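You operate a simulated robot arm through the tools that you are given. There is no shell and no other tool. Be economical: measure what you need, move in short steps, check, and stop when the job is done.

You are at the controls of a simulated robot arm. One attempt, no reset.

JOB
Take the brown sleeve from the top of the small table and put it on the table in front of the bobbins. Then put two of the glue bottles from the top of the wooden table on the top of the small table. Then take the black weight on the top of the wooden table and put it away on the front table. Then take the little coil from the top of the wooden table and leave it on top of the blue tape roll there. Then fetch the carton from the top of the wooden table and set it on the top of the low table. Do these in the order given. Set down upright: glue bottle.

The check looks at the end state, three seconds after you hand in, the way a careful person would. Anything else that was tipped, shoved, dropped, spilled or broken makes it a failure.

ROBOT AND FRAMES
A 6-joint arm with a four-finger gripper on a trunk, on a base that drives. Base frame: it is fixed to the floor where the robot stands at the start and does not move with it; the origin is under the middle of the robot, x ahead of it, y to its left, z up. Lengths are in mm, angles in rad, forces in N, time in s.
With the tool pointing down near the work surface it reaches from about 100 to 920 mm from the robot's upright axis, wherever it stands. Its first joint turns from -2.897 to 2.897 rad. Places, roughly: black weight (7x7x6 cm) [600, 1300, 800]; blue tape roll (8x8x4 cm) [300, 1700, 800]; carton [750, 1750, 750]; front table [-1900, -9100, 800]; glue bottle [250, 1500, 1000]; little coil [750, 1500, 750]; sleeve [500, 0, 750]; table in front of the bobbins (44x17 cm) [320, 1420, 800]; top of the low table [-3800, 1400, 700]; top of the small table [500, -100, 800]. Payload 3.43 kg.
The TCP is the grasp point between the finger pads, 30 mm short of the fingertips. In the tool frame z runs along the fingers and y along their closing line. Largest opening 120 mm; the body of the gripper starts 85 mm behind the TCP.
Orientation is that of the tool frame in the base frame, as [roll, pitch, yaw] about the fixed x, y, z axes, in that order (R = Rz(yaw) Ry(pitch) Rx(roll)). With the fingers straight down and closing along the base's y, the tool's x points along the base's -x, its y along +y and its z along -z.

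CONTROLS
- The arm moves only by the tool apply_moves. Its argument "rows" is a list of rows, each a list of 7 numbers: the shift along the base's x, y, z in cm, then the turn, a rotation vector about the base's x, y, z in rad, then the finger opening in cm, from 0 to 12. In form: [[x, y, z, ax, ay, az, jaw], ...]. A call has 1 to 20 rows; each row is the pose to reach, as a shift and turn from the pose commanded when the call began. Each row takes 0.2 s and may step no farther than 50 mm and 0.15 rad from the row before; otherwise, or with a gripper value out of range, the whole call is refused. Where a pose cannot be reached the arm comes as near as it can. A force on the tool above 40 N (or 10 N above the force at the start of the call, whichever is more), or a blocked arm, ends the call early, and 0.2 s more pass. The fingers move at their own pace and stop on an object; they squeeze with about 31 N. The grip force told is the motor's: it shows also when the fingers shut on nothing. Time passes only in rows, and 0.2 s behind the last, so rows that repeat a pose let the fingers close. It gives the time, the measured TCP pose, the force on the tool (base axes), the opening and the grip force at its end, in the units of the frame above (readings bear some noise), with the torque about the TCP (base axes, N m) and any sound that the robot's microphone picked up.
- Cameras (640 x 400 px; columns grow to the right, rows downward): "scene" is now at [41.7, 179.2, 1484.9]; the picture's right is [-0.25, -0.97, 0.00], its down [-0.78, 0.20, -0.59] and it looks along [0.57, -0.15, -0.81] (base axes); focal length 214 px, centre (320, 200). "wrist" rides on the gripper at [71, -17, -121] in the tool frame; the picture's right is [0.23, 0.97, 0.00], its down [-0.81, 0.19, -0.55] and it looks along [-0.54, 0.13, 0.83] (tool axes); focal length 275 px, centre (320, 200). There is no depth. A picture from a camera that has moved, and an enlarged one, comes with that camera's place and axes in the base frame and with its lens. The place of the scene camera against the robot may be out by one fixed shift of up to 12 mm in any direction.
- capture(camera): a new picture of that camera. The clock stands still meanwhile.
- raise_lower(by): slides the trunk up (or, below 0, down) by that many mm; the arm and the scene camera ride with it, the base frame stays. It gives what a move gives, with no picture.
- base_move(legs): drives the robot by 1 to 6 legs, each [ahead, left, turn to the left] in mm, mm and rad, along the robot's own axes; the way and the turn of a leg run together, so that a leg with both is an arc; at most 1500 mm and 3.142 rad a leg. The arm and the cameras ride along, it lands a little off, and it stops where it bumps. It gives what a move gives.
- aim_head(pan, tilt): turns the head with the scene camera to pan (to the left, within 2.094 rad either way) and tilt (down, from -0.506 to 1.204), counted from straight ahead of the robot. It gives what a move gives.
- close_up(camera, box): a new picture of the part [left, top, right, bottom] of that camera's present view, enlarged. The clock stands still meanwhile.
- hand_in(): hands the job in; it is judged then, once.

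Go step by step. Nothing tells you exact positions but the pictures and the camera data: compare them with the known pose of the tool, close in by small moves and look again before you grip or let go. The budget is 186 turns and 144 pictures, counting those below and the enlarged ones. Unless the task says otherwise, let go and move clear before handing in, and close with one line.

The tools are called after "Request:" as name(argument=value, ...) on one line, values as JSON. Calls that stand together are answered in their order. apply_moves: Moves the arm, as the interface text tells. Its arguments: {"type":"object","properties":{"rows":{"type":"array"}},"required":["rows"]} The other tools are called the same way: raise_lower (by) slides the trunk up or down; base_move (legs) drives the base; aim_head (pan, tilt) turns the head that bears the scene camera; capture (camera) takes a picture; close_up (camera, box) takes an enlarged picture of a part of a camera's view; hand_in () hands the job in.

At the start:

```text
time: 0.0
ee_pos: [569.5, 328.0, 1035.3]
ee_rot: [3.141, 0.001, 3.141]
contact_force: [-0.1, -0.2, -0.6]
ft_torque: [0.01, 0.0, -0.02]
finger_gap: 120.1
grasp_force: 0.1
trunk travel left (down, up): [-75.0, 465.0]
robot x, y, heading: [3.9, -0.7, -0.004]
head pan, tilt: [-0.255, 0.935]
```

scene: 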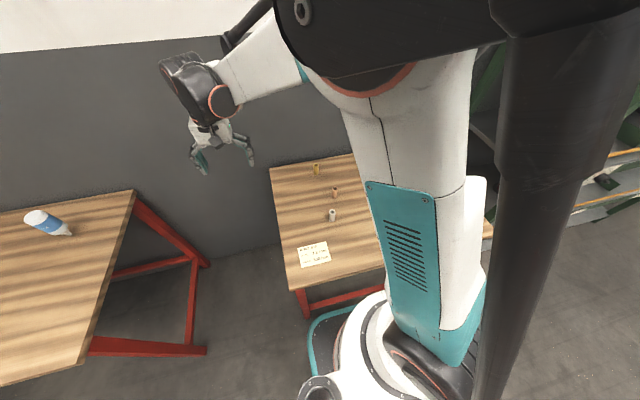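
wrist: 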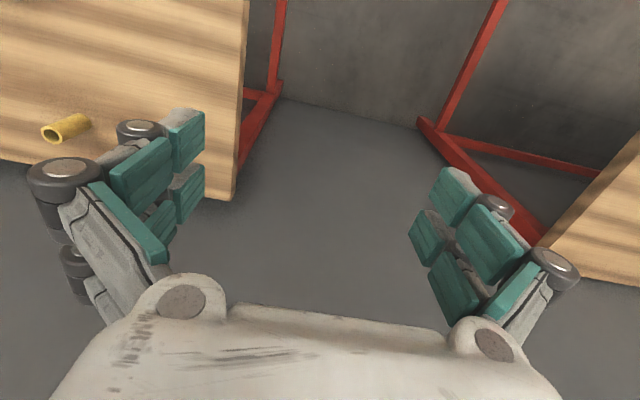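

I see the small table ahead with three small sleeves and a note, and the wooden table to the left. I'll zoom in on the small table and look left at the wooden table.

Request:
close_up(camera="scene", box=[260, 140, 400, 290])

Request:
aim_head(pan=1.1, tilt=0.6)

Request:
capture(camera="scene")

```text
2.67 times, centred on (330, 215) of scene
camera zoom: at [41.7, 179.2, 1484.9], right [-0.25, -0.97, 0.0], down [-0.78, 0.2, -0.59], along [0.57, -0.15, -0.81], focal length 572 px, centre (293, 160)
```

zoom: 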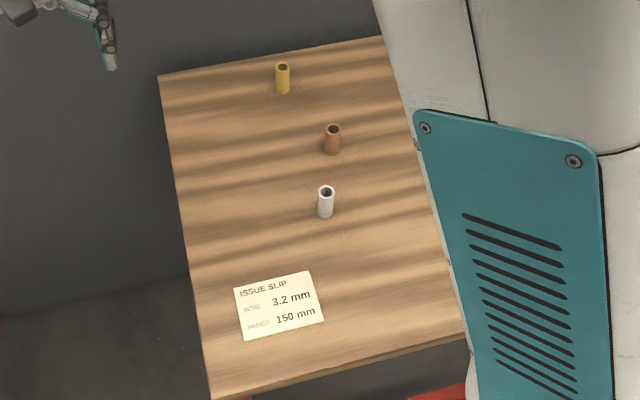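

```text
time: 1.5
ee_pos: [569.2, 327.4, 1034.8]
ee_rot: [-3.14, 0.0, 3.141]
contact_force: [0.3, 0.2, 0.9]
ft_torque: [0.0, 0.04, 0.01]
finger_gap: 119.9
grasp_force: 0.1
trunk travel left (down, up): [-75.0, 465.0]
robot x, y, heading: [2.2, 3.1, -0.001]
head pan, tilt: [1.1, 0.6]
```

```text
140 pictures are left
camera scene: at [10.7, 276.4, 1512.3], right [0.89, -0.45, 0.0], down [-0.26, -0.5, -0.82], along [0.37, 0.73, -0.57], focal length 214 px, centre (320, 200)
```

scene: 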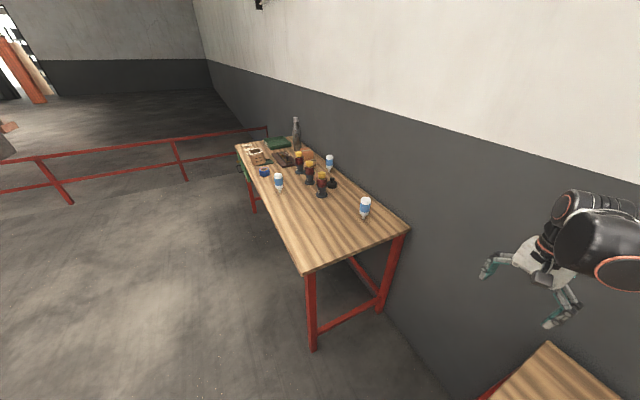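

The wooden table holds bobbins, bottles and other items. I'll zoom in on it.

Request:
close_up(camera="scene", box=[225, 110, 415, 229])

```text
3.36 times, centred on (320, 170) of scene
camera zoom: at [10.7, 276.4, 1512.3], right [0.89, -0.45, 0.0], down [-0.26, -0.5, -0.82], along [0.37, 0.73, -0.57], focal length 721 px, centre (320, 302)
```

zoom: 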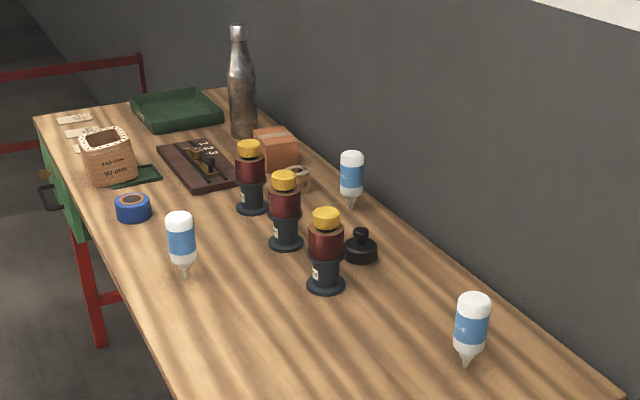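

The brown sleeve is near (575, -28) on the small table. I'll move the tool above it and look with the wrist camera.

Request:
apply_moves(rows=[[0, -4.5, 0, 0, 0, 0, 9], [0, -9, -1, 0, 0, 0, 9], [0, -13.5, -2, 0, 0, 0, 9], [0, -18, -4, 0, 0, 0, 9], [0, -22.5, -6, 0, 0, 0, 9], [0, -27, -8, 0, 0, 0, 9], [0, -31.5, -9, 0, 0, 0, 9], [0, -35.5, -10, 0, 0, 0, 9], [0, -35.5, -10, 0, 0, 0, 9]])

Request:
capture(camera="wrist")

Request:
aim_head(pan=0, tilt=0.9)

Request:
capture(camera="scene")

```text
time: 3.5
ee_pos: [567.4, -25.5, 934.9]
ee_rot: [-3.14, 0.0, 3.142]
contact_force: [0.8, -0.9, -0.1]
ft_torque: [0.02, 0.01, -0.01]
finger_gap: 89.8
grasp_force: 0.0
trunk travel left (down, up): [-75.0, 465.0]
robot x, y, heading: [1.9, 0.7, -0.003]
head pan, tilt: [1.1, 0.6]
```

```text
138 pictures are left
camera wrist: at [496.2, -43.1, 1055.0], right [-0.23, 0.97, 0.0], down [0.81, 0.19, 0.55], along [0.54, 0.13, -0.83], focal length 275 px, centre (320, 200)
```

wrist: 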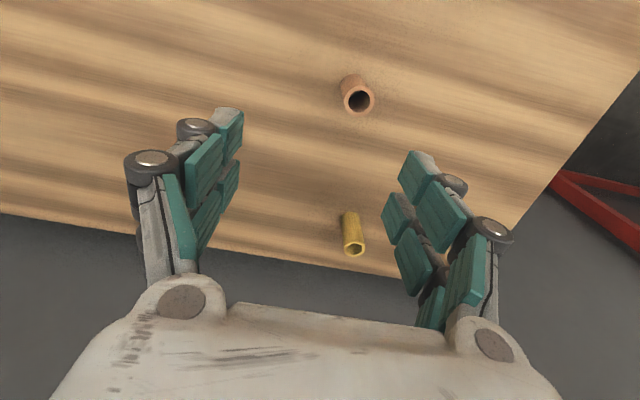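

```text
time: 4.8
ee_pos: [567.6, -24.9, 934.9]
ee_rot: [-3.141, 0.0, -3.141]
contact_force: [0.1, -0.4, -0.4]
ft_torque: [-0.01, 0.0, 0.0]
finger_gap: 90.0
grasp_force: 0.0
trunk travel left (down, up): [-75.0, 465.0]
robot x, y, heading: [0.7, 0.2, 0.001]
head pan, tilt: [0.0, 0.901]
```

```text
137 pictures are left
camera scene: at [46.1, 197.6, 1487.5], right [0.0, -1.0, 0.0], down [-0.78, 0.0, -0.62], along [0.62, 0.0, -0.78], focal length 214 px, centre (320, 200)
```

scene: 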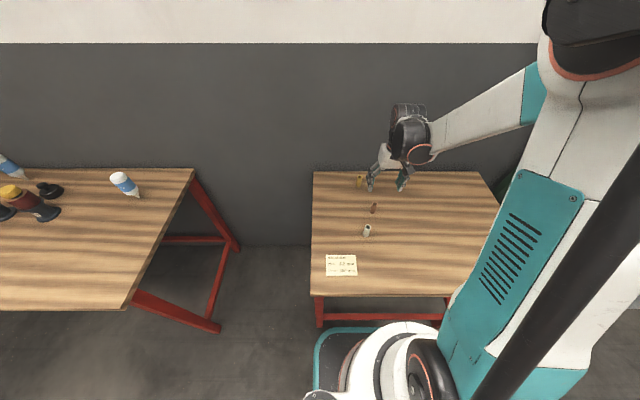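

The triangulation puts the table top at about z=800 and the brown sleeve at about (536, -5), roughly 45 mm tall. I'll shift over it and lower partway.

Request:
apply_moves(rows=[[-2, 1, 0, 0, 0, 0, 7], [-3.1, 2, -3, 0, 0, 0, 7], [-3.1, 2, -5, 0, 0, 0, 7], [-3.1, 2, -5, 0, 0, 0, 7]])

Request:
capture(camera="wrist")

```text
time: 5.8
ee_pos: [536.0, -7.8, 883.9]
ee_rot: [3.14, 0.0, 3.141]
contact_force: [1.0, -0.7, -0.3]
ft_torque: [0.0, 0.0, 0.0]
finger_gap: 69.8
grasp_force: 0.1
trunk travel left (down, up): [-75.0, 465.0]
robot x, y, heading: [-5.3, -0.4, -0.003]
head pan, tilt: [0.0, 0.901]
```

```text
136 pictures are left
camera wrist: at [465.0, -24.1, 1004.6], right [-0.23, 0.97, 0.0], down [0.81, 0.19, 0.55], along [0.54, 0.13, -0.83], focal length 275 px, centre (320, 200)
```

wrist: 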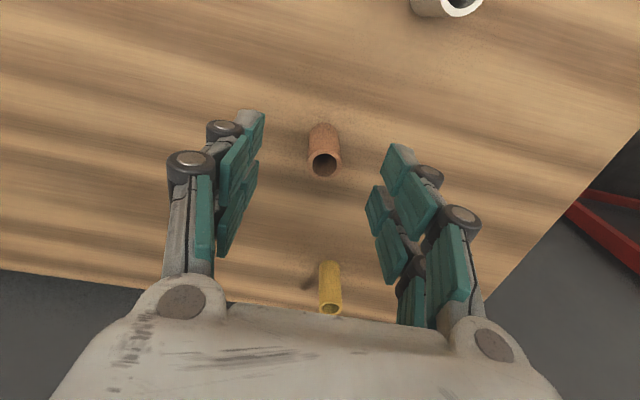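

The sleeve sits between the fingers. I'll descend to z≈840 and grip it.

Request:
apply_moves(rows=[[0.1, 0.3, -2.2, 0, 0, 0, 7], [0.1, 0.3, -4.2, 0, 0, 0, 7], [0.1, 0.3, -4.2, 0, 0, 0, 2], [0.1, 0.3, -4.2, 0, 0, 0, 0], [0.1, 0.3, -4.2, 0, 0, 0, 0]])

Request:
capture(camera="wrist")

```text
time: 7.0
ee_pos: [538.9, -3.3, 841.8]
ee_rot: [3.141, 0.0, -3.141]
contact_force: [0.2, -0.3, -0.4]
ft_torque: [0.02, -0.02, 0.03]
finger_gap: 16.0
grasp_force: 31.0
trunk travel left (down, up): [-75.0, 465.0]
robot x, y, heading: [-3.5, -2.1, 0.001]
head pan, tilt: [0.0, 0.901]
```

```text
135 pictures are left
camera wrist: at [466.5, -20.2, 962.6], right [-0.23, 0.97, 0.0], down [0.81, 0.19, 0.55], along [0.54, 0.13, -0.83], focal length 275 px, centre (320, 200)
```

wrist: 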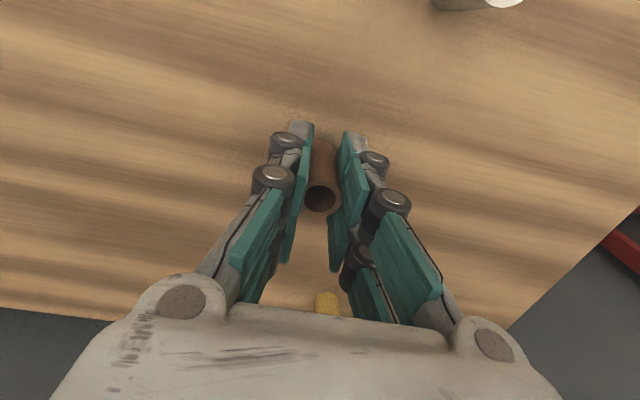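

Sleeve gripped with a 16 mm gap. I'll lift it, retract the arm toward the robot and then drive to the front of the wooden table.

Request:
apply_moves(rows=[[0, 0, 4.5, 0, 0, 0, 0], [0, 0, 9, 0, 0, 0, 0], [0, 0, 13, 0, 0, 0, 0], [-4, 0, 15, 0, 0, 0, 0], [-8, 0, 17, 0, 0, 0, 0], [-12, 0, 18, 0, 0, 0, 0], [-16, 0, 18, 0, 0, 0, 0], [-19, 0, 18, 0, 0, 0, 0], [-19, 0, 18, 0, 0, 0, 0]])

Request:
base_move(legs=[[-200, 0, 0], [0, 1200, 0]])

Request:
aim_head(pan=0.0, tilt=0.7)

Request:
capture(camera="scene")

Request:
capture(camera="wrist")

```text
time: 9.0
ee_pos: [348.2, -2.4, 1023.9]
ee_rot: [-3.14, -0.001, -3.141]
contact_force: [-0.9, 0.1, -0.2]
ft_torque: [0.0, -0.03, -0.01]
finger_gap: 16.3
grasp_force: 31.3
trunk travel left (down, up): [-75.0, 465.0]
robot x, y, heading: [-0.7, 0.2, 0.0]
head pan, tilt: [0.0, 0.901]
```

```text
time: 16.2
ee_pos: [128.9, 1196.3, 1023.6]
ee_rot: [3.141, -0.001, -3.104]
contact_force: [-0.1, 0.7, 0.1]
ft_torque: [-0.02, 0.01, 0.0]
finger_gap: 16.2
grasp_force: 30.7
trunk travel left (down, up): [-75.0, 465.0]
robot x, y, heading: [-223.7, 1184.0, 0.036]
head pan, tilt: [0.0, 0.901]
```

```text
time: 17.0
ee_pos: [129.0, 1197.8, 1023.6]
ee_rot: [3.14, 0.0, -3.103]
contact_force: [-0.8, 0.6, -0.5]
ft_torque: [-0.01, 0.0, 0.04]
finger_gap: 16.1
grasp_force: 31.0
trunk travel left (down, up): [-75.0, 465.0]
robot x, y, heading: [-221.3, 1187.0, 0.033]
head pan, tilt: [0.0, 0.7]
```

```text
134 pictures are left
camera scene: at [-173.3, 1386.4, 1503.6], right [0.04, -1.0, 0.0], down [-0.64, -0.02, -0.76], along [0.76, 0.03, -0.64], focal length 214 px, centre (320, 200)
```

scene: 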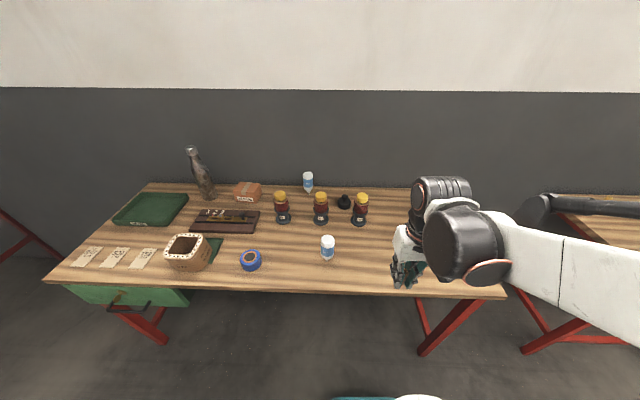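

```text
133 pictures are left
camera wrist: at [56.9, 1177.8, 1143.6], right [-0.27, 0.96, 0.0], down [0.8, 0.22, 0.55], along [0.53, 0.15, -0.83], focal length 275 px, centre (320, 200)
```

wrist: 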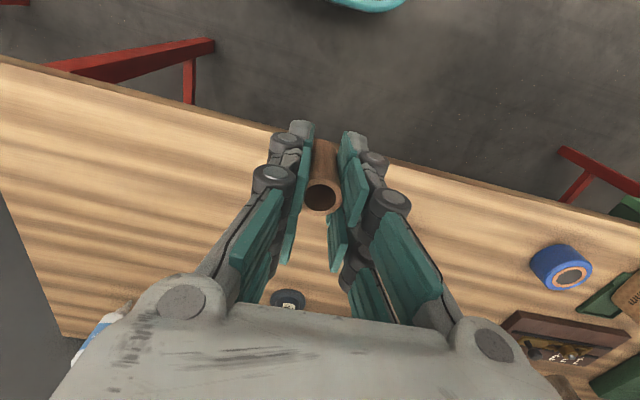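

Request:
close_up(camera="scene", box=[160, 140, 400, 290])

Request:
close_up(camera="scene", box=[265, 165, 375, 270])

```text
2.67 times, centred on (280, 215) of scene
camera zoom: at [-173.3, 1386.4, 1503.6], right [0.04, -1.0, 0.0], down [-0.64, -0.02, -0.76], along [0.76, 0.03, -0.64], focal length 572 px, centre (427, 160)
```

zoom: 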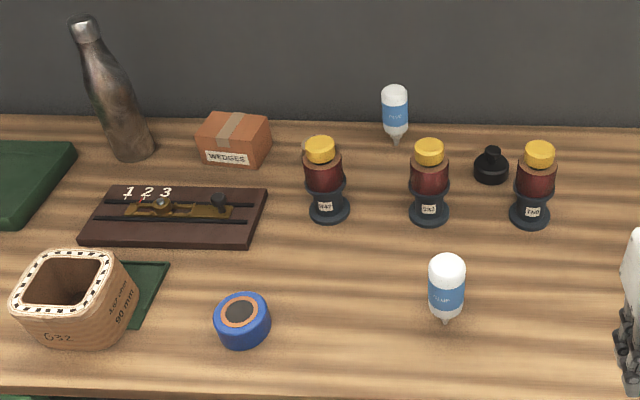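

```text
3.81 times, centred on (320, 218) of scene
camera zoom: at [-173.3, 1386.4, 1503.6], right [0.04, -1.0, 0.0], down [-0.64, -0.02, -0.76], along [0.76, 0.03, -0.64], focal length 817 px, centre (320, 133)
```

zoom: 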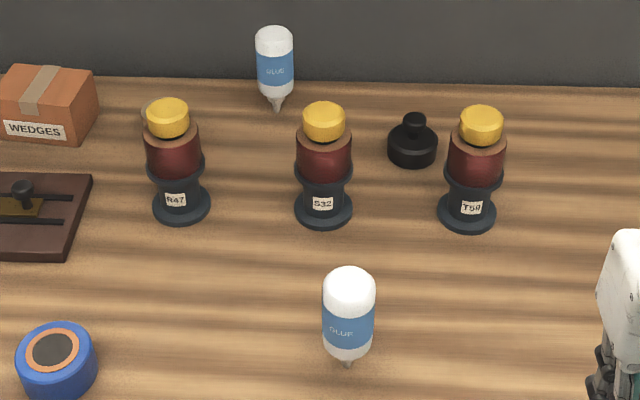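

The wooden table top is near z≈798, with bobbins at x≈513 and a front glue bottle at (300, 1380). I'll carry the sleeve to (320, 1265) above the free front area.

Request:
apply_moves(rows=[[4, 1.5, 0, 0, 0, 0, 0], [8, 3, 0, 0, 0, 0, 0], [12, 4.5, -3, 0, 0, 0, 0], [16, 6, -6, 0, 0, 0, 0], [19.1, 6.7, -10, 0, 0, 0, 0], [19.1, 6.7, -13, 0, 0, 0, 0], [19.1, 6.7, -15, 0, 0, 0, 0], [19.1, 6.7, -15, 0, 0, 0, 0]])

Request:
capture(camera="scene")

Request:
capture(camera="wrist")

```text
refused: row 3 steps farther than a row can; nothing moved
```

```text
130 pictures are left
camera scene: at [-173.3, 1386.4, 1503.6], right [0.04, -1.0, 0.0], down [-0.64, -0.02, -0.76], along [0.76, 0.03, -0.64], focal length 214 px, centre (320, 200)
```

scene: 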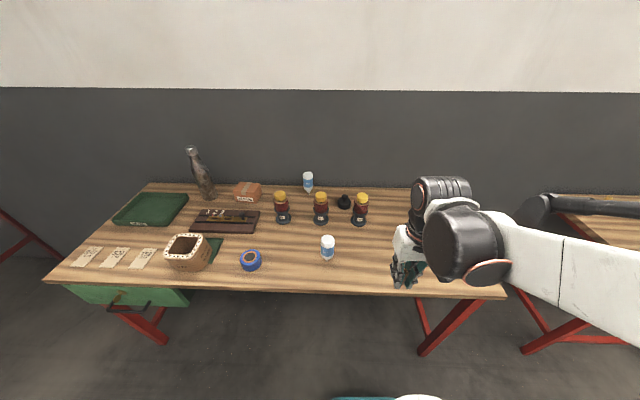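

```text
129 pictures are left
camera wrist: at [56.9, 1177.8, 1143.6], right [-0.27, 0.96, 0.0], down [0.8, 0.22, 0.55], along [0.53, 0.15, -0.83], focal length 275 px, centre (320, 200)
```

wrist: 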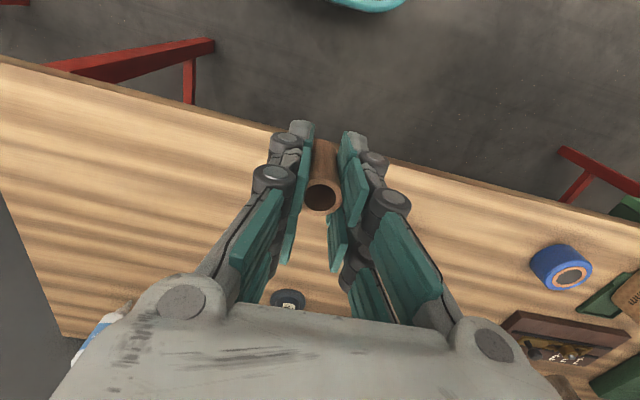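

One row stepped too far, so I'll redo the move with smaller steps.

Request:
apply_moves(rows=[[4, 1.5, 0, 0, 0, 0, 0], [8, 3, 0, 0, 0, 0, 0], [12, 4.5, 0, 0, 0, 0, 0], [16, 6, 0, 0, 0, 0, 0], [19.1, 6.7, -2, 0, 0, 0, 0], [19.1, 6.7, -6, 0, 0, 0, 0], [19.1, 6.7, -10, 0, 0, 0, 0], [19.1, 6.7, -13, 0, 0, 0, 0], [19.1, 6.7, -15, 0, 0, 0, 0], [19.1, 6.7, -15, 0, 0, 0, 0]])

Request:
capture(camera="scene")

Request:
capture(camera="wrist")

```text
time: 19.2
ee_pos: [317.8, 1263.4, 872.2]
ee_rot: [-3.141, -0.001, -3.102]
contact_force: [-0.5, 0.0, 0.2]
ft_torque: [0.0, 0.0, 0.02]
finger_gap: 16.1
grasp_force: 30.7
trunk travel left (down, up): [-75.0, 465.0]
robot x, y, heading: [-223.6, 1190.6, 0.039]
head pan, tilt: [0.0, 0.7]
```

```text
128 pictures are left
camera scene: at [-172.9, 1386.5, 1503.7], right [0.04, -1.0, 0.0], down [-0.64, -0.02, -0.76], along [0.76, 0.03, -0.64], focal length 214 px, centre (320, 200)
```

scene: 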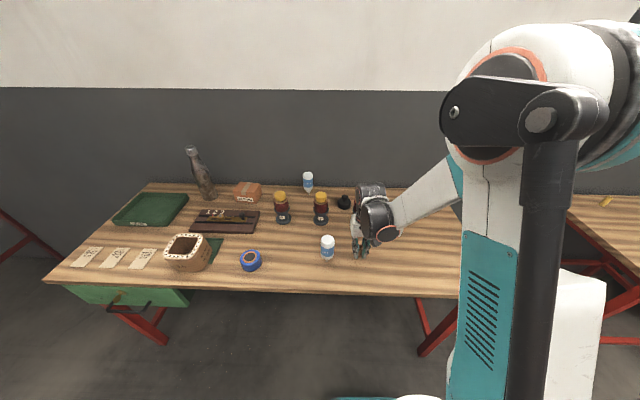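

```text
127 pictures are left
camera wrist: at [247.3, 1244.9, 992.1], right [-0.27, 0.96, 0.0], down [0.8, 0.22, 0.55], along [0.53, 0.15, -0.83], focal length 275 px, centre (320, 200)
```

wrist: 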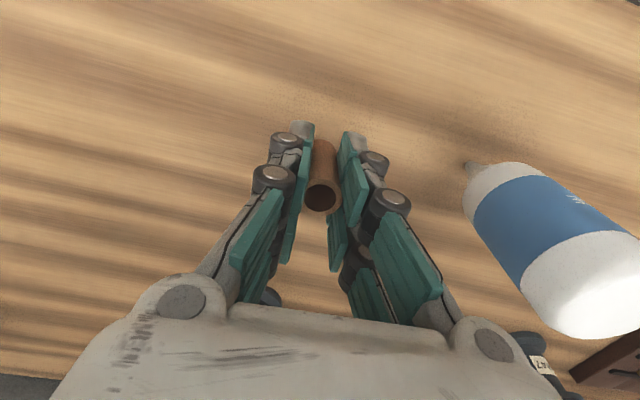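

The sleeve is above a clear spot, with the bottle about 110 mm away. I'll lower it gently and take a closer look at the bottle.

Request:
apply_moves(rows=[[0, 0, -1.5, 0, 0, 0, 0], [0, 0, -2.5, 0, 0, 0, 0], [0, 0, -2.8, 0, 0, 0, 0], [0, 0, -2.8, 0, 0, 0, 0]])

Request:
close_up(camera="scene", box=[305, 225, 355, 270])

Request:
close_up(camera="wrist", box=[240, 90, 400, 230])

```text
time: 20.2
ee_pos: [318.6, 1263.9, 844.4]
ee_rot: [3.141, -0.001, -3.104]
contact_force: [-0.3, 0.2, 0.3]
ft_torque: [0.0, -0.01, 0.01]
finger_gap: 16.3
grasp_force: 31.6
trunk travel left (down, up): [-75.0, 465.0]
robot x, y, heading: [-218.4, 1188.2, 0.037]
head pan, tilt: [0.0, 0.7]
```

```text
8.89 times, centred on (330, 248) of scene
camera zoom: at [-173.2, 1386.4, 1503.7], right [0.04, -1.0, 0.0], down [-0.64, -0.02, -0.76], along [0.76, 0.03, -0.64], focal length 1906 px, centre (231, -222)
```

zoom: 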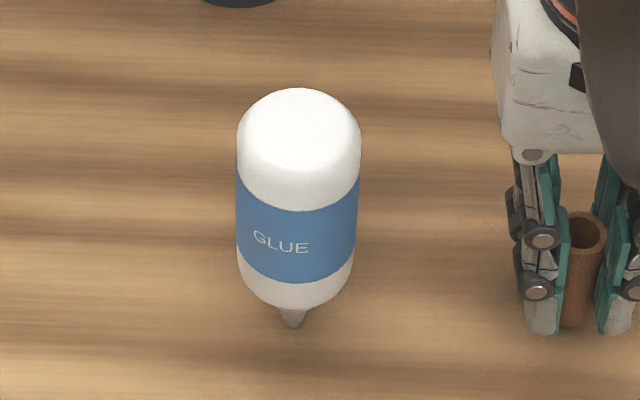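

```text
2.86 times, centred on (320, 160) of wrist
camera zoom: at [247.3, 1245.0, 965.7], right [-0.27, 0.96, 0.0], down [0.8, 0.22, 0.55], along [0.53, 0.15, -0.83], focal length 786 px, centre (320, 314)
```

zoom: 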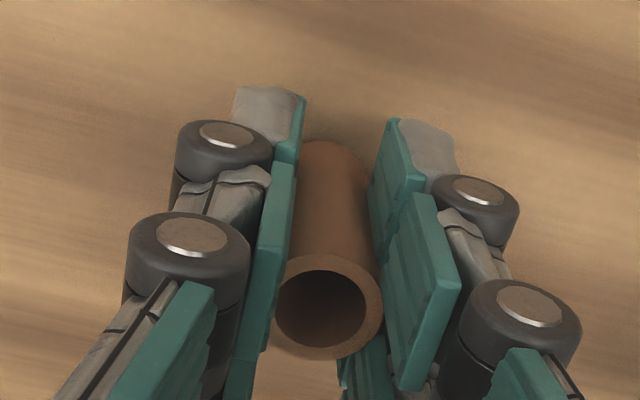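

The "GLUE" text reads right way up with the nozzle at the bottom, so the bottles are already in their upright pose. I'll keep lowering the sleeve to contact.

Request:
apply_moves(rows=[[0, 0, -0.2, 0, 0, 0, 0], [0, 0, -0.4, 0, 0, 0, 0], [0, 0, -0.4, 0, 0, 0, 0]])

```text
time: 21.0
ee_pos: [318.7, 1262.9, 841.2]
ee_rot: [-3.142, 0.0, -3.102]
contact_force: [-0.5, -0.1, -0.1]
ft_torque: [0.02, -0.03, -0.02]
finger_gap: 15.9
grasp_force: 31.2
trunk travel left (down, up): [-75.0, 465.0]
robot x, y, heading: [-220.5, 1186.5, 0.037]
head pan, tilt: [0.0, 0.7]
```

Request:
apply_moves(rows=[[0, 0, -0.2, 0, 0, 0, 0], [0, 0, -0.2, 0, 0, 0, 0]])

Request:
close_up(camera="scene", box=[335, 235, 385, 270])

```text
time: 21.6
ee_pos: [318.4, 1263.2, 840.3]
ee_rot: [-3.141, 0.002, -3.102]
contact_force: [7.6, 0.1, 32.6]
ft_torque: [0.01, -0.29, -0.02]
finger_gap: 16.2
grasp_force: 31.2
trunk travel left (down, up): [-75.0, 465.0]
robot x, y, heading: [-216.3, 1185.4, 0.039]
head pan, tilt: [0.0, 0.7]
```

```text
11.43 times, centred on (360, 252) of scene
camera zoom: at [-174.6, 1386.1, 1504.0], right [0.04, -1.0, 0.0], down [-0.64, -0.02, -0.77], along [0.77, 0.03, -0.64], focal length 2451 px, centre (-137, -400)
```

zoom: 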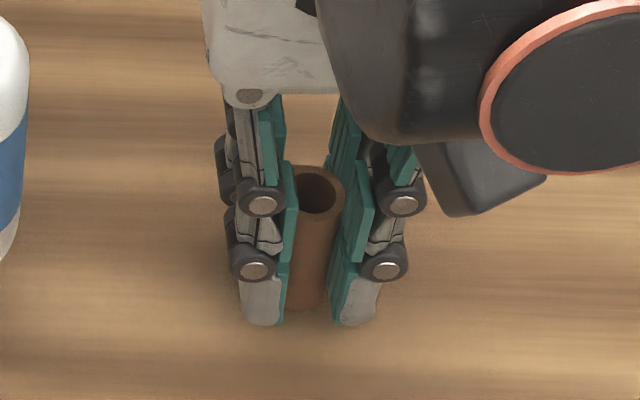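

The sleeve is pressing on the table. I'll ease up 1 mm, open and lift clear.

Request:
apply_moves(rows=[[0, 0, 0.12, 0, 0, 0, 0], [0, 0, 0.12, 0, 0, 0, 4], [0, 0, 0.12, 0, 0, 0, 4], [0, 0, 3, 0, 0, 0, 4], [0, 0, 7, 0, 0, 0, 5], [0, 0, 11, 0, 0, 0, 6], [0, 0, 15, 0, 0, 0, 8], [0, 0, 15, 0, 0, 0, 8]])

Request:
capture(camera="wrist")

```text
time: 23.4
ee_pos: [320.7, 1262.5, 992.6]
ee_rot: [3.141, 0.0, -3.103]
contact_force: [0.0, 0.4, -0.1]
ft_torque: [0.01, -0.02, 0.01]
finger_gap: 80.1
grasp_force: 0.1
trunk travel left (down, up): [-75.0, 465.0]
robot x, y, heading: [-223.6, 1185.4, 0.043]
head pan, tilt: [0.0, 0.7]
```

```text
123 pictures are left
camera wrist: at [249.0, 1244.6, 1111.9], right [-0.27, 0.96, 0.0], down [0.8, 0.22, 0.55], along [0.53, 0.15, -0.83], focal length 275 px, centre (320, 200)
```

wrist: 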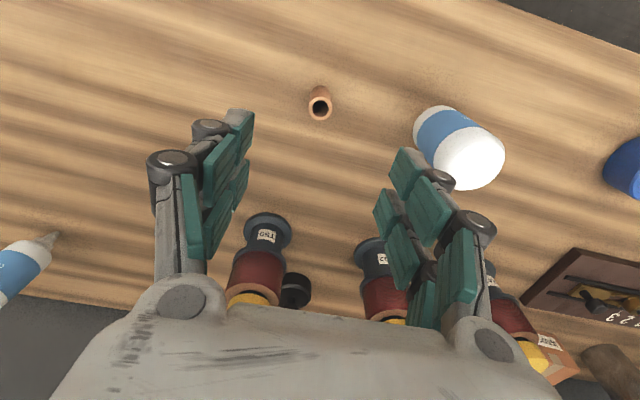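

The sleeve stands well. Next is the front glue bottle at about (303, 1378), top z≈920. I'll move above it and check.

Request:
apply_moves(rows=[[-0.6, 4, 0, 0, 0, 0, 8.5], [-1.2, 8, 0, 0, 0, 0, 8.5], [-1.8, 11.5, 0, 0, 0, 0, 8.5], [-1.8, 11.5, -2, 0, 0, 0, 8.5], [-1.8, 11.5, -2, 0, 0, 0, 8.5]])

Request:
capture(camera="wrist")

Request:
close_up(camera="scene", box=[270, 190, 390, 280])

```text
time: 24.6
ee_pos: [301.9, 1379.2, 970.6]
ee_rot: [3.141, 0.001, -3.102]
contact_force: [0.1, 0.2, -0.2]
ft_torque: [0.0, 0.02, 0.0]
finger_gap: 85.0
grasp_force: 0.0
trunk travel left (down, up): [-75.0, 465.0]
robot x, y, heading: [-223.0, 1191.4, 0.038]
head pan, tilt: [0.0, 0.7]
```

```text
122 pictures are left
camera wrist: at [231.4, 1359.9, 1089.9], right [-0.27, 0.96, 0.0], down [0.8, 0.22, 0.55], along [0.53, 0.15, -0.83], focal length 275 px, centre (320, 200)
```

wrist: 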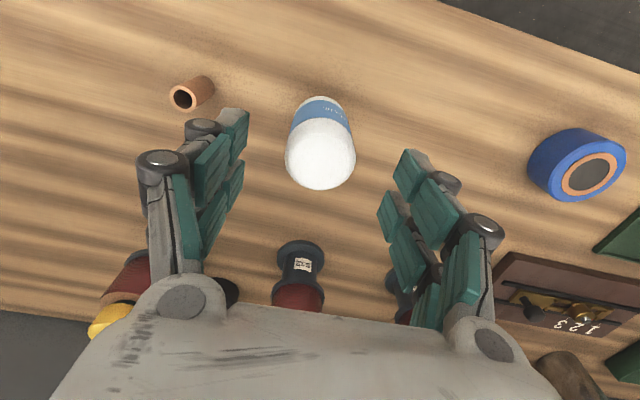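

```text
4.44 times, centred on (330, 235) of scene
camera zoom: at [-172.9, 1386.4, 1503.7], right [0.04, -1.0, 0.0], down [-0.64, -0.02, -0.76], along [0.76, 0.03, -0.64], focal length 953 px, centre (276, 44)
```

zoom: 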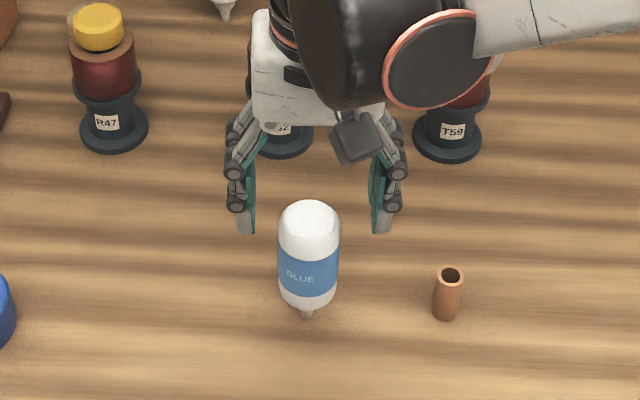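

The bottle is centered between the fingers. I'll descend to z≈875 and grip.

Request:
apply_moves(rows=[[0.3, 0.2, -3, 0, 0, 0, 8.5], [0.3, 0.2, -6, 0, 0, 0, 8.5], [0.3, 0.2, -9.5, 0, 0, 0, 8.5], [0.3, 0.2, -9.5, 0, 0, 0, 5], [0.3, 0.2, -9.5, 0, 0, 0, 3], [0.3, 0.2, -9.5, 0, 0, 0, 3]])

Request:
capture(camera="wrist")

```text
time: 26.0
ee_pos: [304.6, 1380.5, 873.2]
ee_rot: [-3.141, 0.002, -3.103]
contact_force: [-0.9, -0.9, 0.6]
ft_torque: [-0.01, 0.07, 0.0]
finger_gap: 46.5
grasp_force: 31.4
trunk travel left (down, up): [-75.0, 465.0]
robot x, y, heading: [-222.2, 1188.0, 0.037]
head pan, tilt: [0.0, 0.7]
```

```text
120 pictures are left
camera wrist: at [233.1, 1361.3, 992.6], right [-0.27, 0.96, 0.0], down [0.8, 0.22, 0.55], along [0.53, 0.15, -0.83], focal length 275 px, centre (320, 200)
```

wrist: 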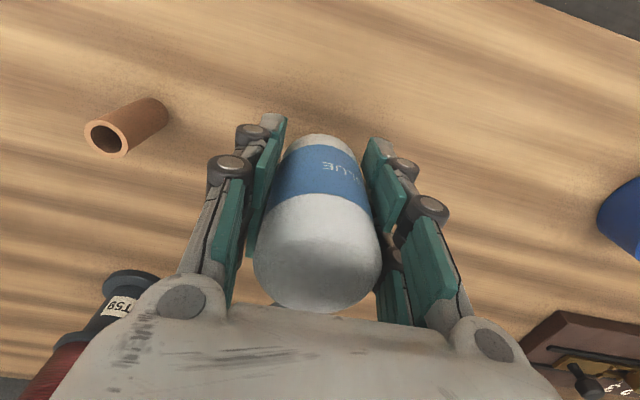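

Bottle gripped. I'll lift, retract and drive back to the small table.

Request:
apply_moves(rows=[[0, 0, 2, 0, 0, 0, 3], [0, 0, 6, 0, 0, 0, 3], [0, 0, 10, 0, 0, 0, 3], [0, 0, 14, 0, 0, 0, 3], [-4, 0, 15, 0, 0, 0, 3], [-8, -3, 15, 0, 0, 0, 3], [-12, -6, 15, 0, 0, 0, 3], [-16, -9, 15, 0, 0, 0, 3], [-17.5, -12, 15, 0, 0, 0, 3], [-17.5, -16, 15, 0, 0, 0, 3], [-17.5, -16, 15, 0, 0, 0, 3]])

Request:
base_move(legs=[[0, -1190, 0], [195, 0, -0.037]])

Request:
aim_head(pan=-0.25, tilt=0.9)

Request:
capture(camera="scene")

Request:
capture(camera="wrist")

```text
time: 28.4
ee_pos: [129.2, 1221.2, 1024.9]
ee_rot: [-3.141, 0.001, -3.1]
contact_force: [-0.1, 0.1, -1.6]
ft_torque: [0.03, 0.03, 0.03]
finger_gap: 46.4
grasp_force: 30.9
trunk travel left (down, up): [-75.0, 465.0]
robot x, y, heading: [-223.1, 1186.5, 0.038]
head pan, tilt: [0.0, 0.7]
```

```text
time: 35.7
ee_pos: [375.2, 8.6, 1026.2]
ee_rot: [-3.141, 0.001, -3.138]
contact_force: [0.4, 0.1, -0.4]
ft_torque: [0.0, -0.01, -0.02]
finger_gap: 46.6
grasp_force: 30.3
trunk travel left (down, up): [-75.0, 465.0]
robot x, y, heading: [21.2, -14.9, 0.007]
head pan, tilt: [0.0, 0.7]
```

```text
time: 36.4
ee_pos: [374.4, 7.5, 1026.3]
ee_rot: [3.14, -0.001, -3.138]
contact_force: [1.1, -0.8, -1.1]
ft_torque: [-0.04, 0.05, 0.03]
finger_gap: 46.6
grasp_force: 30.7
trunk travel left (down, up): [-75.0, 465.0]
robot x, y, heading: [22.8, -13.3, 0.005]
head pan, tilt: [-0.25, 0.901]
```

```text
119 pictures are left
camera scene: at [33.6, 104.2, 1510.9], right [-0.88, -0.47, 0.0], down [-0.27, 0.51, -0.82], along [0.38, -0.72, -0.58], focal length 214 px, centre (320, 200)
```

scene: 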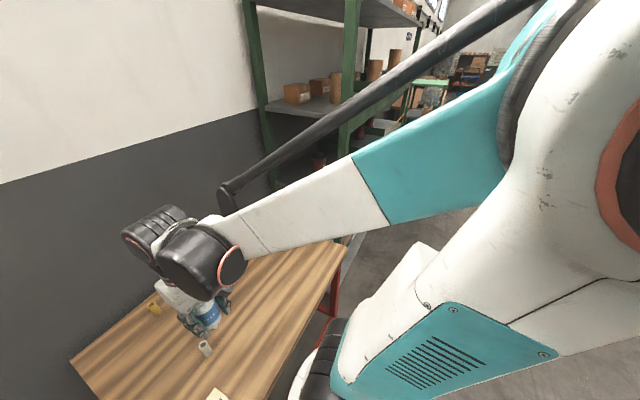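

```text
118 pictures are left
camera wrist: at [303.5, -9.2, 1145.9], right [-0.23, 0.97, 0.0], down [0.81, 0.2, 0.55], along [0.54, 0.13, -0.83], focal length 275 px, centre (320, 200)
```

wrist: 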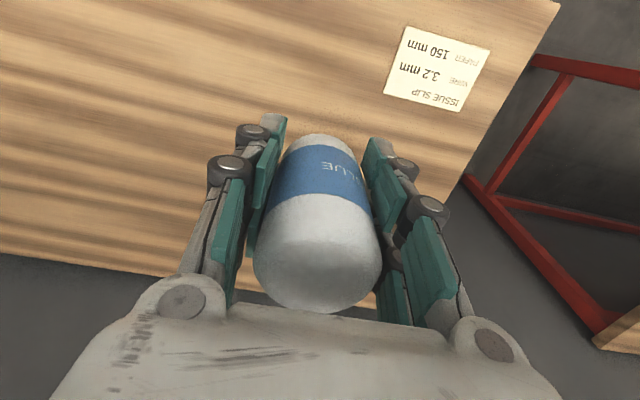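

The right half of the small table looks empty. I'll carry the bottle over (480, -250) and lower partway, then check the view.

Request:
apply_moves(rows=[[1.5, -4, 0, 0, 0, 0, 3], [3, -8, 0, 0, 0, 0, 3], [4.5, -12, 0, 0, 0, 0, 3], [6, -16, 0, 0, 0, 0, 3], [8, -20, 0, 0, 0, 0, 3], [10, -24, 0, 0, 0, 0, 3], [10.5, -25.7, -3, 0, 0, 0, 3], [10.5, -25.7, -7, 0, 0, 0, 3], [10.5, -25.7, -10, 0, 0, 0, 3], [10.5, -25.7, -10, 0, 0, 0, 3]])

Request:
capture(camera="wrist")

Request:
capture(camera="scene")

```text
time: 38.6
ee_pos: [479.5, -251.0, 925.0]
ee_rot: [3.141, -0.001, -3.138]
contact_force: [0.4, 0.1, -1.5]
ft_torque: [0.0, 0.02, 0.0]
finger_gap: 46.5
grasp_force: 31.3
trunk travel left (down, up): [-75.0, 465.0]
robot x, y, heading: [23.7, -16.9, 0.004]
head pan, tilt: [-0.25, 0.901]
```

```text
117 pictures are left
camera wrist: at [409.5, -267.4, 1045.8], right [-0.23, 0.97, 0.0], down [0.81, 0.2, 0.55], along [0.54, 0.13, -0.83], focal length 275 px, centre (320, 200)
```

wrist: 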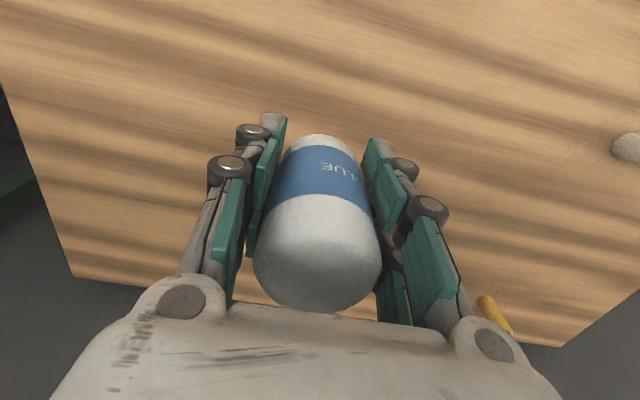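

```text
116 pictures are left
camera scene: at [66.2, 163.3, 1487.6], right [-0.24, -0.97, 0.0], down [-0.76, 0.19, -0.62], along [0.6, -0.15, -0.78], focal length 214 px, centre (320, 200)
```

scene: 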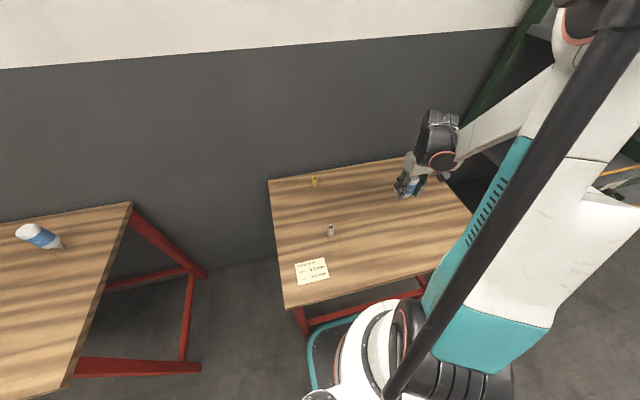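

The spot is clear. I'll lower in small steps until contact.

Request:
apply_moves(rows=[[0, 0, -2.5, 0, 0, 0, 3], [0, 0, -4.2, 0, 0, 0, 3], [0, 0, -4.7, 0, 0, 0, 3], [0, 0, -4.9, 0, 0, 0, 3], [0, 0, -4.9, 0, 0, 0, 3]])

Request:
apply_moves(rows=[[0, 0, -0.1, 0, 0, 0, 3], [0, 0, -0.2, 0, 0, 0, 3]])

```text
time: 39.8
ee_pos: [480.8, -251.0, 876.0]
ee_rot: [3.141, 0.0, -3.14]
contact_force: [-0.1, 0.8, -1.4]
ft_torque: [0.03, 0.03, 0.03]
finger_gap: 46.2
grasp_force: 31.0
trunk travel left (down, up): [-75.0, 465.0]
robot x, y, heading: [22.7, -14.5, 0.004]
head pan, tilt: [-0.25, 0.901]
```

```text
time: 40.4
ee_pos: [479.1, -250.3, 874.8]
ee_rot: [-3.141, 0.0, -3.138]
contact_force: [-0.1, -0.6, -1.1]
ft_torque: [0.04, 0.01, -0.01]
finger_gap: 46.4
grasp_force: 31.0
trunk travel left (down, up): [-75.0, 465.0]
robot x, y, heading: [24.2, -14.5, 0.002]
head pan, tilt: [-0.25, 0.901]
```

Request:
apply_moves(rows=[[0, 0, -0.1, 0, 0, 0, 3], [0, 0, -0.1, 0, 0, 0, 3]])

Request:
apply_moves(rows=[[0, 0, -0.1, 0, 0, 0, 3], [0, 0, -0.1, 0, 0, 0, 3]])

```text
time: 41.0
ee_pos: [479.7, -250.6, 873.4]
ee_rot: [3.141, 0.0, -3.137]
contact_force: [0.1, -0.1, -1.9]
ft_torque: [0.01, 0.03, -0.03]
finger_gap: 46.5
grasp_force: 30.4
trunk travel left (down, up): [-75.0, 465.0]
robot x, y, heading: [22.1, -18.4, 0.004]
head pan, tilt: [-0.25, 0.901]
```

```text
time: 41.6
ee_pos: [480.7, -249.0, 872.6]
ee_rot: [-3.141, 0.001, -3.14]
contact_force: [-0.2, 1.0, -1.3]
ft_torque: [-0.01, 0.02, -0.02]
finger_gap: 46.3
grasp_force: 30.9
trunk travel left (down, up): [-75.0, 465.0]
robot x, y, heading: [19.9, -11.9, 0.0]
head pan, tilt: [-0.25, 0.901]
```

Request:
apply_moves(rows=[[0, 0, -0.1, 0, 0, 0, 3], [0, 0, -0.1, 0, 0, 0, 3]])

Request:
close_up(camera="scene", box=[385, 155, 445, 210])

```text
time: 42.2
ee_pos: [480.0, -249.2, 871.6]
ee_rot: [-3.14, 0.003, -3.139]
contact_force: [5.1, -2.7, 21.8]
ft_torque: [-0.2, -0.44, -0.05]
finger_gap: 46.4
grasp_force: 30.8
trunk travel left (down, up): [-75.0, 465.0]
robot x, y, heading: [24.1, -17.6, -0.0]
head pan, tilt: [-0.25, 0.901]
```

```text
7.27 times, centred on (415, 182) of scene
camera zoom: at [65.1, 163.8, 1487.7], right [-0.24, -0.97, 0.0], down [-0.76, 0.19, -0.62], along [0.6, -0.15, -0.78], focal length 1560 px, centre (-371, 327)
```

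zoom: 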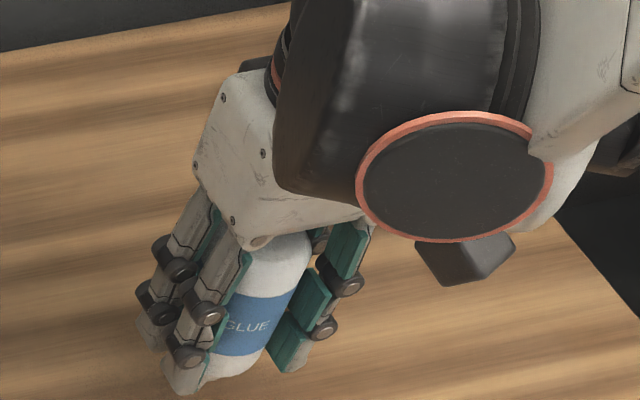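

Contact is made. I'll ease off 0.7 mm, open and rise clear.

Request:
apply_moves(rows=[[0, 0, 0.07, 0, 0, 0, 3], [0, 0, 0.07, 0, 0, 0, 4.6], [0, 0, 0.07, 0, 0, 0, 5.5], [0, 0, 0.07, 0, 0, 0, 8.5], [0, 0, 0.07, 0, 0, 0, 8.5], [0, 0, 4, 0, 0, 0, 8.5], [0, 0, 8, 0, 0, 0, 8.5], [0, 0, 12, 0, 0, 0, 8.5], [0, 0, 15, 0, 0, 0, 8.5], [0, 0, 15, 0, 0, 0, 8.5]])

Request:
capture(camera="wrist")

Request:
close_up(camera="scene", box=[385, 155, 445, 210])

```text
time: 44.4
ee_pos: [479.5, -249.3, 1020.0]
ee_rot: [3.141, -0.001, -3.137]
contact_force: [-0.7, 0.8, 0.6]
ft_torque: [-0.02, -0.04, 0.01]
finger_gap: 85.1
grasp_force: 0.1
trunk travel left (down, up): [-75.0, 465.0]
robot x, y, heading: [22.4, -16.8, -0.001]
head pan, tilt: [-0.25, 0.901]
```

```text
114 pictures are left
camera wrist: at [408.1, -265.5, 1140.9], right [-0.23, 0.97, 0.0], down [0.81, 0.2, 0.55], along [0.54, 0.13, -0.83], focal length 275 px, centre (320, 200)
```

wrist: 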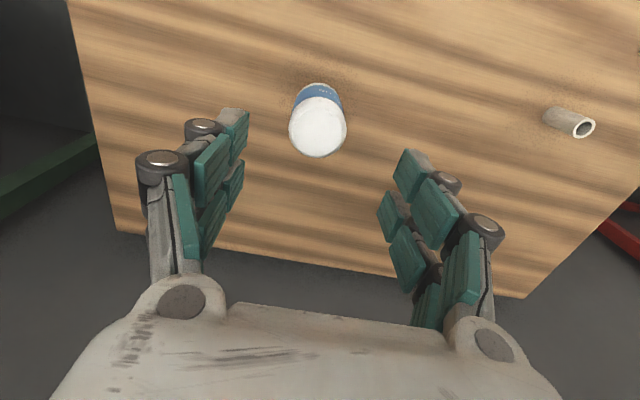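

```text
7.27 times, centred on (415, 182) of scene
camera zoom: at [65.5, 163.6, 1487.5], right [-0.24, -0.97, 0.0], down [-0.76, 0.19, -0.62], along [0.6, -0.15, -0.78], focal length 1560 px, centre (-371, 327)
```

zoom: 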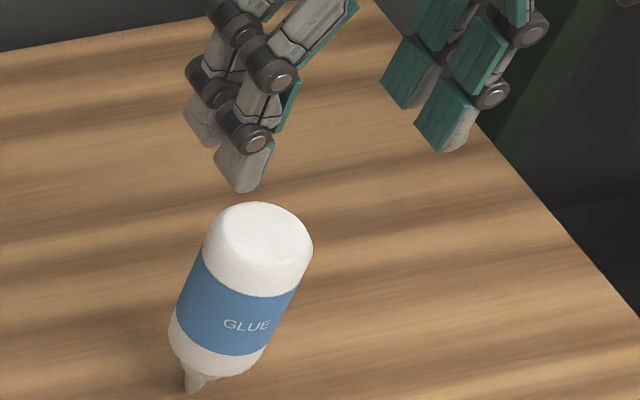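

The first bottle stands. The second is the right-hand one on the wooden table, near (594, 940). I'll drive to a spot at y≈420 that reaches both places.

Request:
apply_moves(rows=[[-2, 4, 0, 0, 0, 0, 8.5], [-4, 8, 0, 0, 0, 0, 8.5], [-6, 12, 0, 0, 0, 0, 8.5], [-8, 16, 0, 0, 0, 0, 8.5], [-10, 20, 0, 0, 0, 0, 8.5], [-12, 24, 0, 0, 0, 0, 8.5], [-12, 24, 0, 0, 0, 0, 8.5]])

Request:
base_move(legs=[[-45, 430, 0]])

Request:
aim_head(pan=0.5, tilt=0.8)

Request:
apply_moves(rows=[[0, 0, 0, 0, 0, 0, 8.5]])

Request:
capture(camera="scene")

```text
time: 45.4
ee_pos: [481.5, -118.6, 1024.7]
ee_rot: [3.141, 0.0, -3.14]
contact_force: [-0.6, 0.5, -0.1]
ft_torque: [0.05, -0.01, 0.01]
finger_gap: 85.2
grasp_force: 0.0
trunk travel left (down, up): [-75.0, 465.0]
robot x, y, heading: [18.3, -13.5, 0.001]
head pan, tilt: [-0.25, 0.901]
stopped in row 4: the arm was blocked; the commanded pose is now the measured one
```

```text
time: 47.3
ee_pos: [415.7, 10.3, 1023.8]
ee_rot: [-3.139, 0.0, 2.999]
contact_force: [0.9, -1.1, 0.9]
ft_torque: [0.05, 0.03, 0.03]
finger_gap: 84.7
grasp_force: 0.0
trunk travel left (down, up): [-75.0, 465.0]
robot x, y, heading: [-25.5, 177.4, -0.141]
head pan, tilt: [-0.25, 0.901]
stopped in leg 1: the robot was blocked; the commanded pose is now the measured one
```

```text
time: 48.4
ee_pos: [412.1, 9.4, 1024.9]
ee_rot: [-3.14, 0.001, 2.998]
contact_force: [-0.3, 0.3, -0.1]
ft_torque: [-0.02, -0.05, -0.01]
finger_gap: 85.3
grasp_force: 0.0
trunk travel left (down, up): [-75.0, 465.0]
robot x, y, heading: [-27.5, 178.0, -0.136]
head pan, tilt: [0.499, 0.799]
```

```text
time: 48.8
ee_pos: [413.4, 10.2, 1023.3]
ee_rot: [-3.138, -0.001, 3.0]
contact_force: [0.2, -0.3, -0.4]
ft_torque: [0.02, -0.03, 0.05]
finger_gap: 85.0
grasp_force: 0.1
trunk travel left (down, up): [-75.0, 465.0]
robot x, y, heading: [-24.7, 178.3, -0.138]
head pan, tilt: [0.499, 0.799]
```

```text
112 pictures are left
camera scene: at [48.3, 405.0, 1495.4], right [0.35, -0.94, 0.0], down [-0.67, -0.25, -0.7], along [0.65, 0.25, -0.72], focal length 214 px, centre (320, 200)
```

scene: 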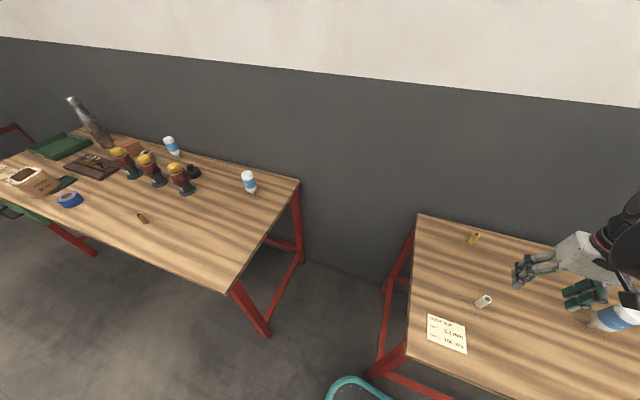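

The base caught on the small table's leg, but the table and the things on it look unmoved. I'll back straight off first, then straighten and look.

Request:
base_move(legs=[[-200, 0, 0], [0, 0, 0.138]])

Request:
capture(camera="scene")

Request:
capture(camera="wrist")

```text
time: 51.0
ee_pos: [233.3, 102.2, 1024.1]
ee_rot: [-3.14, 0.001, 3.141]
contact_force: [-0.2, -0.3, 0.6]
ft_torque: [0.0, 0.0, 0.0]
finger_gap: 84.7
grasp_force: 0.0
trunk travel left (down, up): [-75.0, 465.0]
robot x, y, heading: [-223.9, 206.1, 0.002]
head pan, tilt: [0.499, 0.799]
```

```text
111 pictures are left
camera scene: at [-183.9, 441.9, 1495.4], right [0.48, -0.88, 0.0], down [-0.63, -0.35, -0.7], along [0.61, 0.34, -0.72], focal length 214 px, centre (320, 200)
```

scene: 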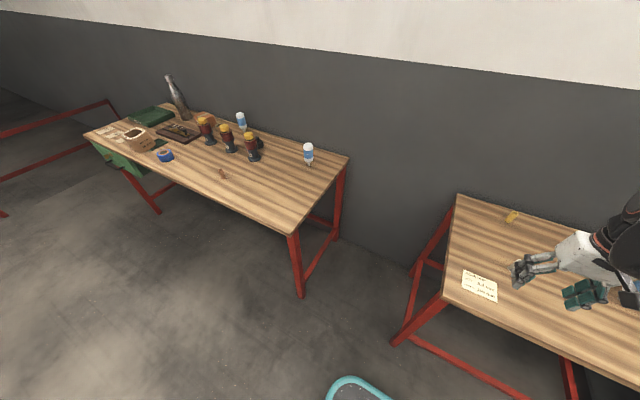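

```text
110 pictures are left
camera wrist: at [161.9, 86.4, 1144.7], right [-0.23, 0.97, 0.0], down [0.81, 0.19, 0.55], along [0.54, 0.12, -0.83], focal length 275 px, centre (320, 200)
```

wrist: 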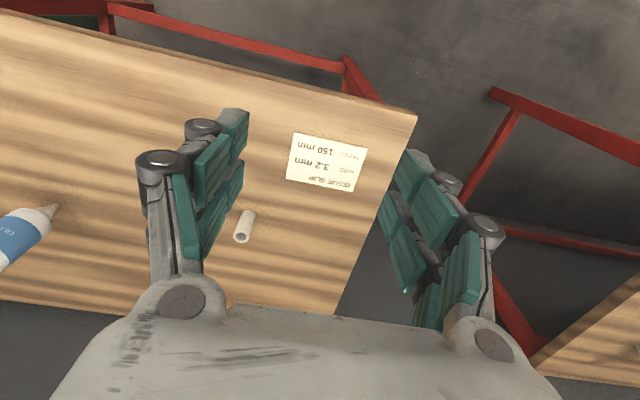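

Nothing on the small table moved. I'll drive left 290 and then ahead 150, so both table corners are within arm reach.

Request:
base_move(legs=[[0, 290, 0], [145, 0, 0]])

Request:
apply_moves(rows=[[0, 4, 0, 0, 0, 0, 8.5], [0, 8, 0, 0, 0, 0, 8.5], [0, 12, 0, 0, 0, 0, 8.5], [0, 12, 0, 0, 0, 0, 8.5]])

Request:
capture(camera="scene")

```text
time: 54.0
ee_pos: [378.9, 392.3, 1023.9]
ee_rot: [-3.14, -0.001, 3.14]
contact_force: [0.3, 0.7, -0.4]
ft_torque: [0.01, 0.01, 0.0]
finger_gap: 84.8
grasp_force: 0.1
trunk travel left (down, up): [-75.0, 465.0]
robot x, y, heading: [-80.8, 492.7, 0.003]
head pan, tilt: [0.499, 0.799]
```

```text
time: 55.0
ee_pos: [377.6, 512.7, 1022.6]
ee_rot: [-3.138, 0.0, -3.14]
contact_force: [0.0, 0.0, 0.5]
ft_torque: [-0.01, 0.0, 0.01]
finger_gap: 85.0
grasp_force: 0.1
trunk travel left (down, up): [-75.0, 465.0]
robot x, y, heading: [-81.2, 493.9, 0.006]
head pan, tilt: [0.499, 0.799]
```

```text
109 pictures are left
camera scene: at [-38.6, 732.8, 1495.4], right [0.48, -0.88, 0.0], down [-0.63, -0.35, -0.7], along [0.61, 0.34, -0.72], focal length 214 px, centre (320, 200)
```

scene: 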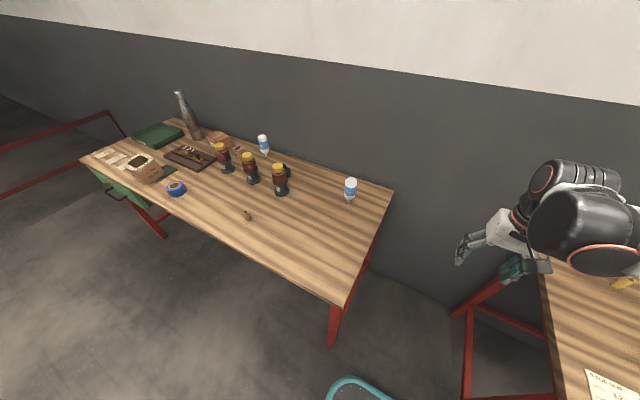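

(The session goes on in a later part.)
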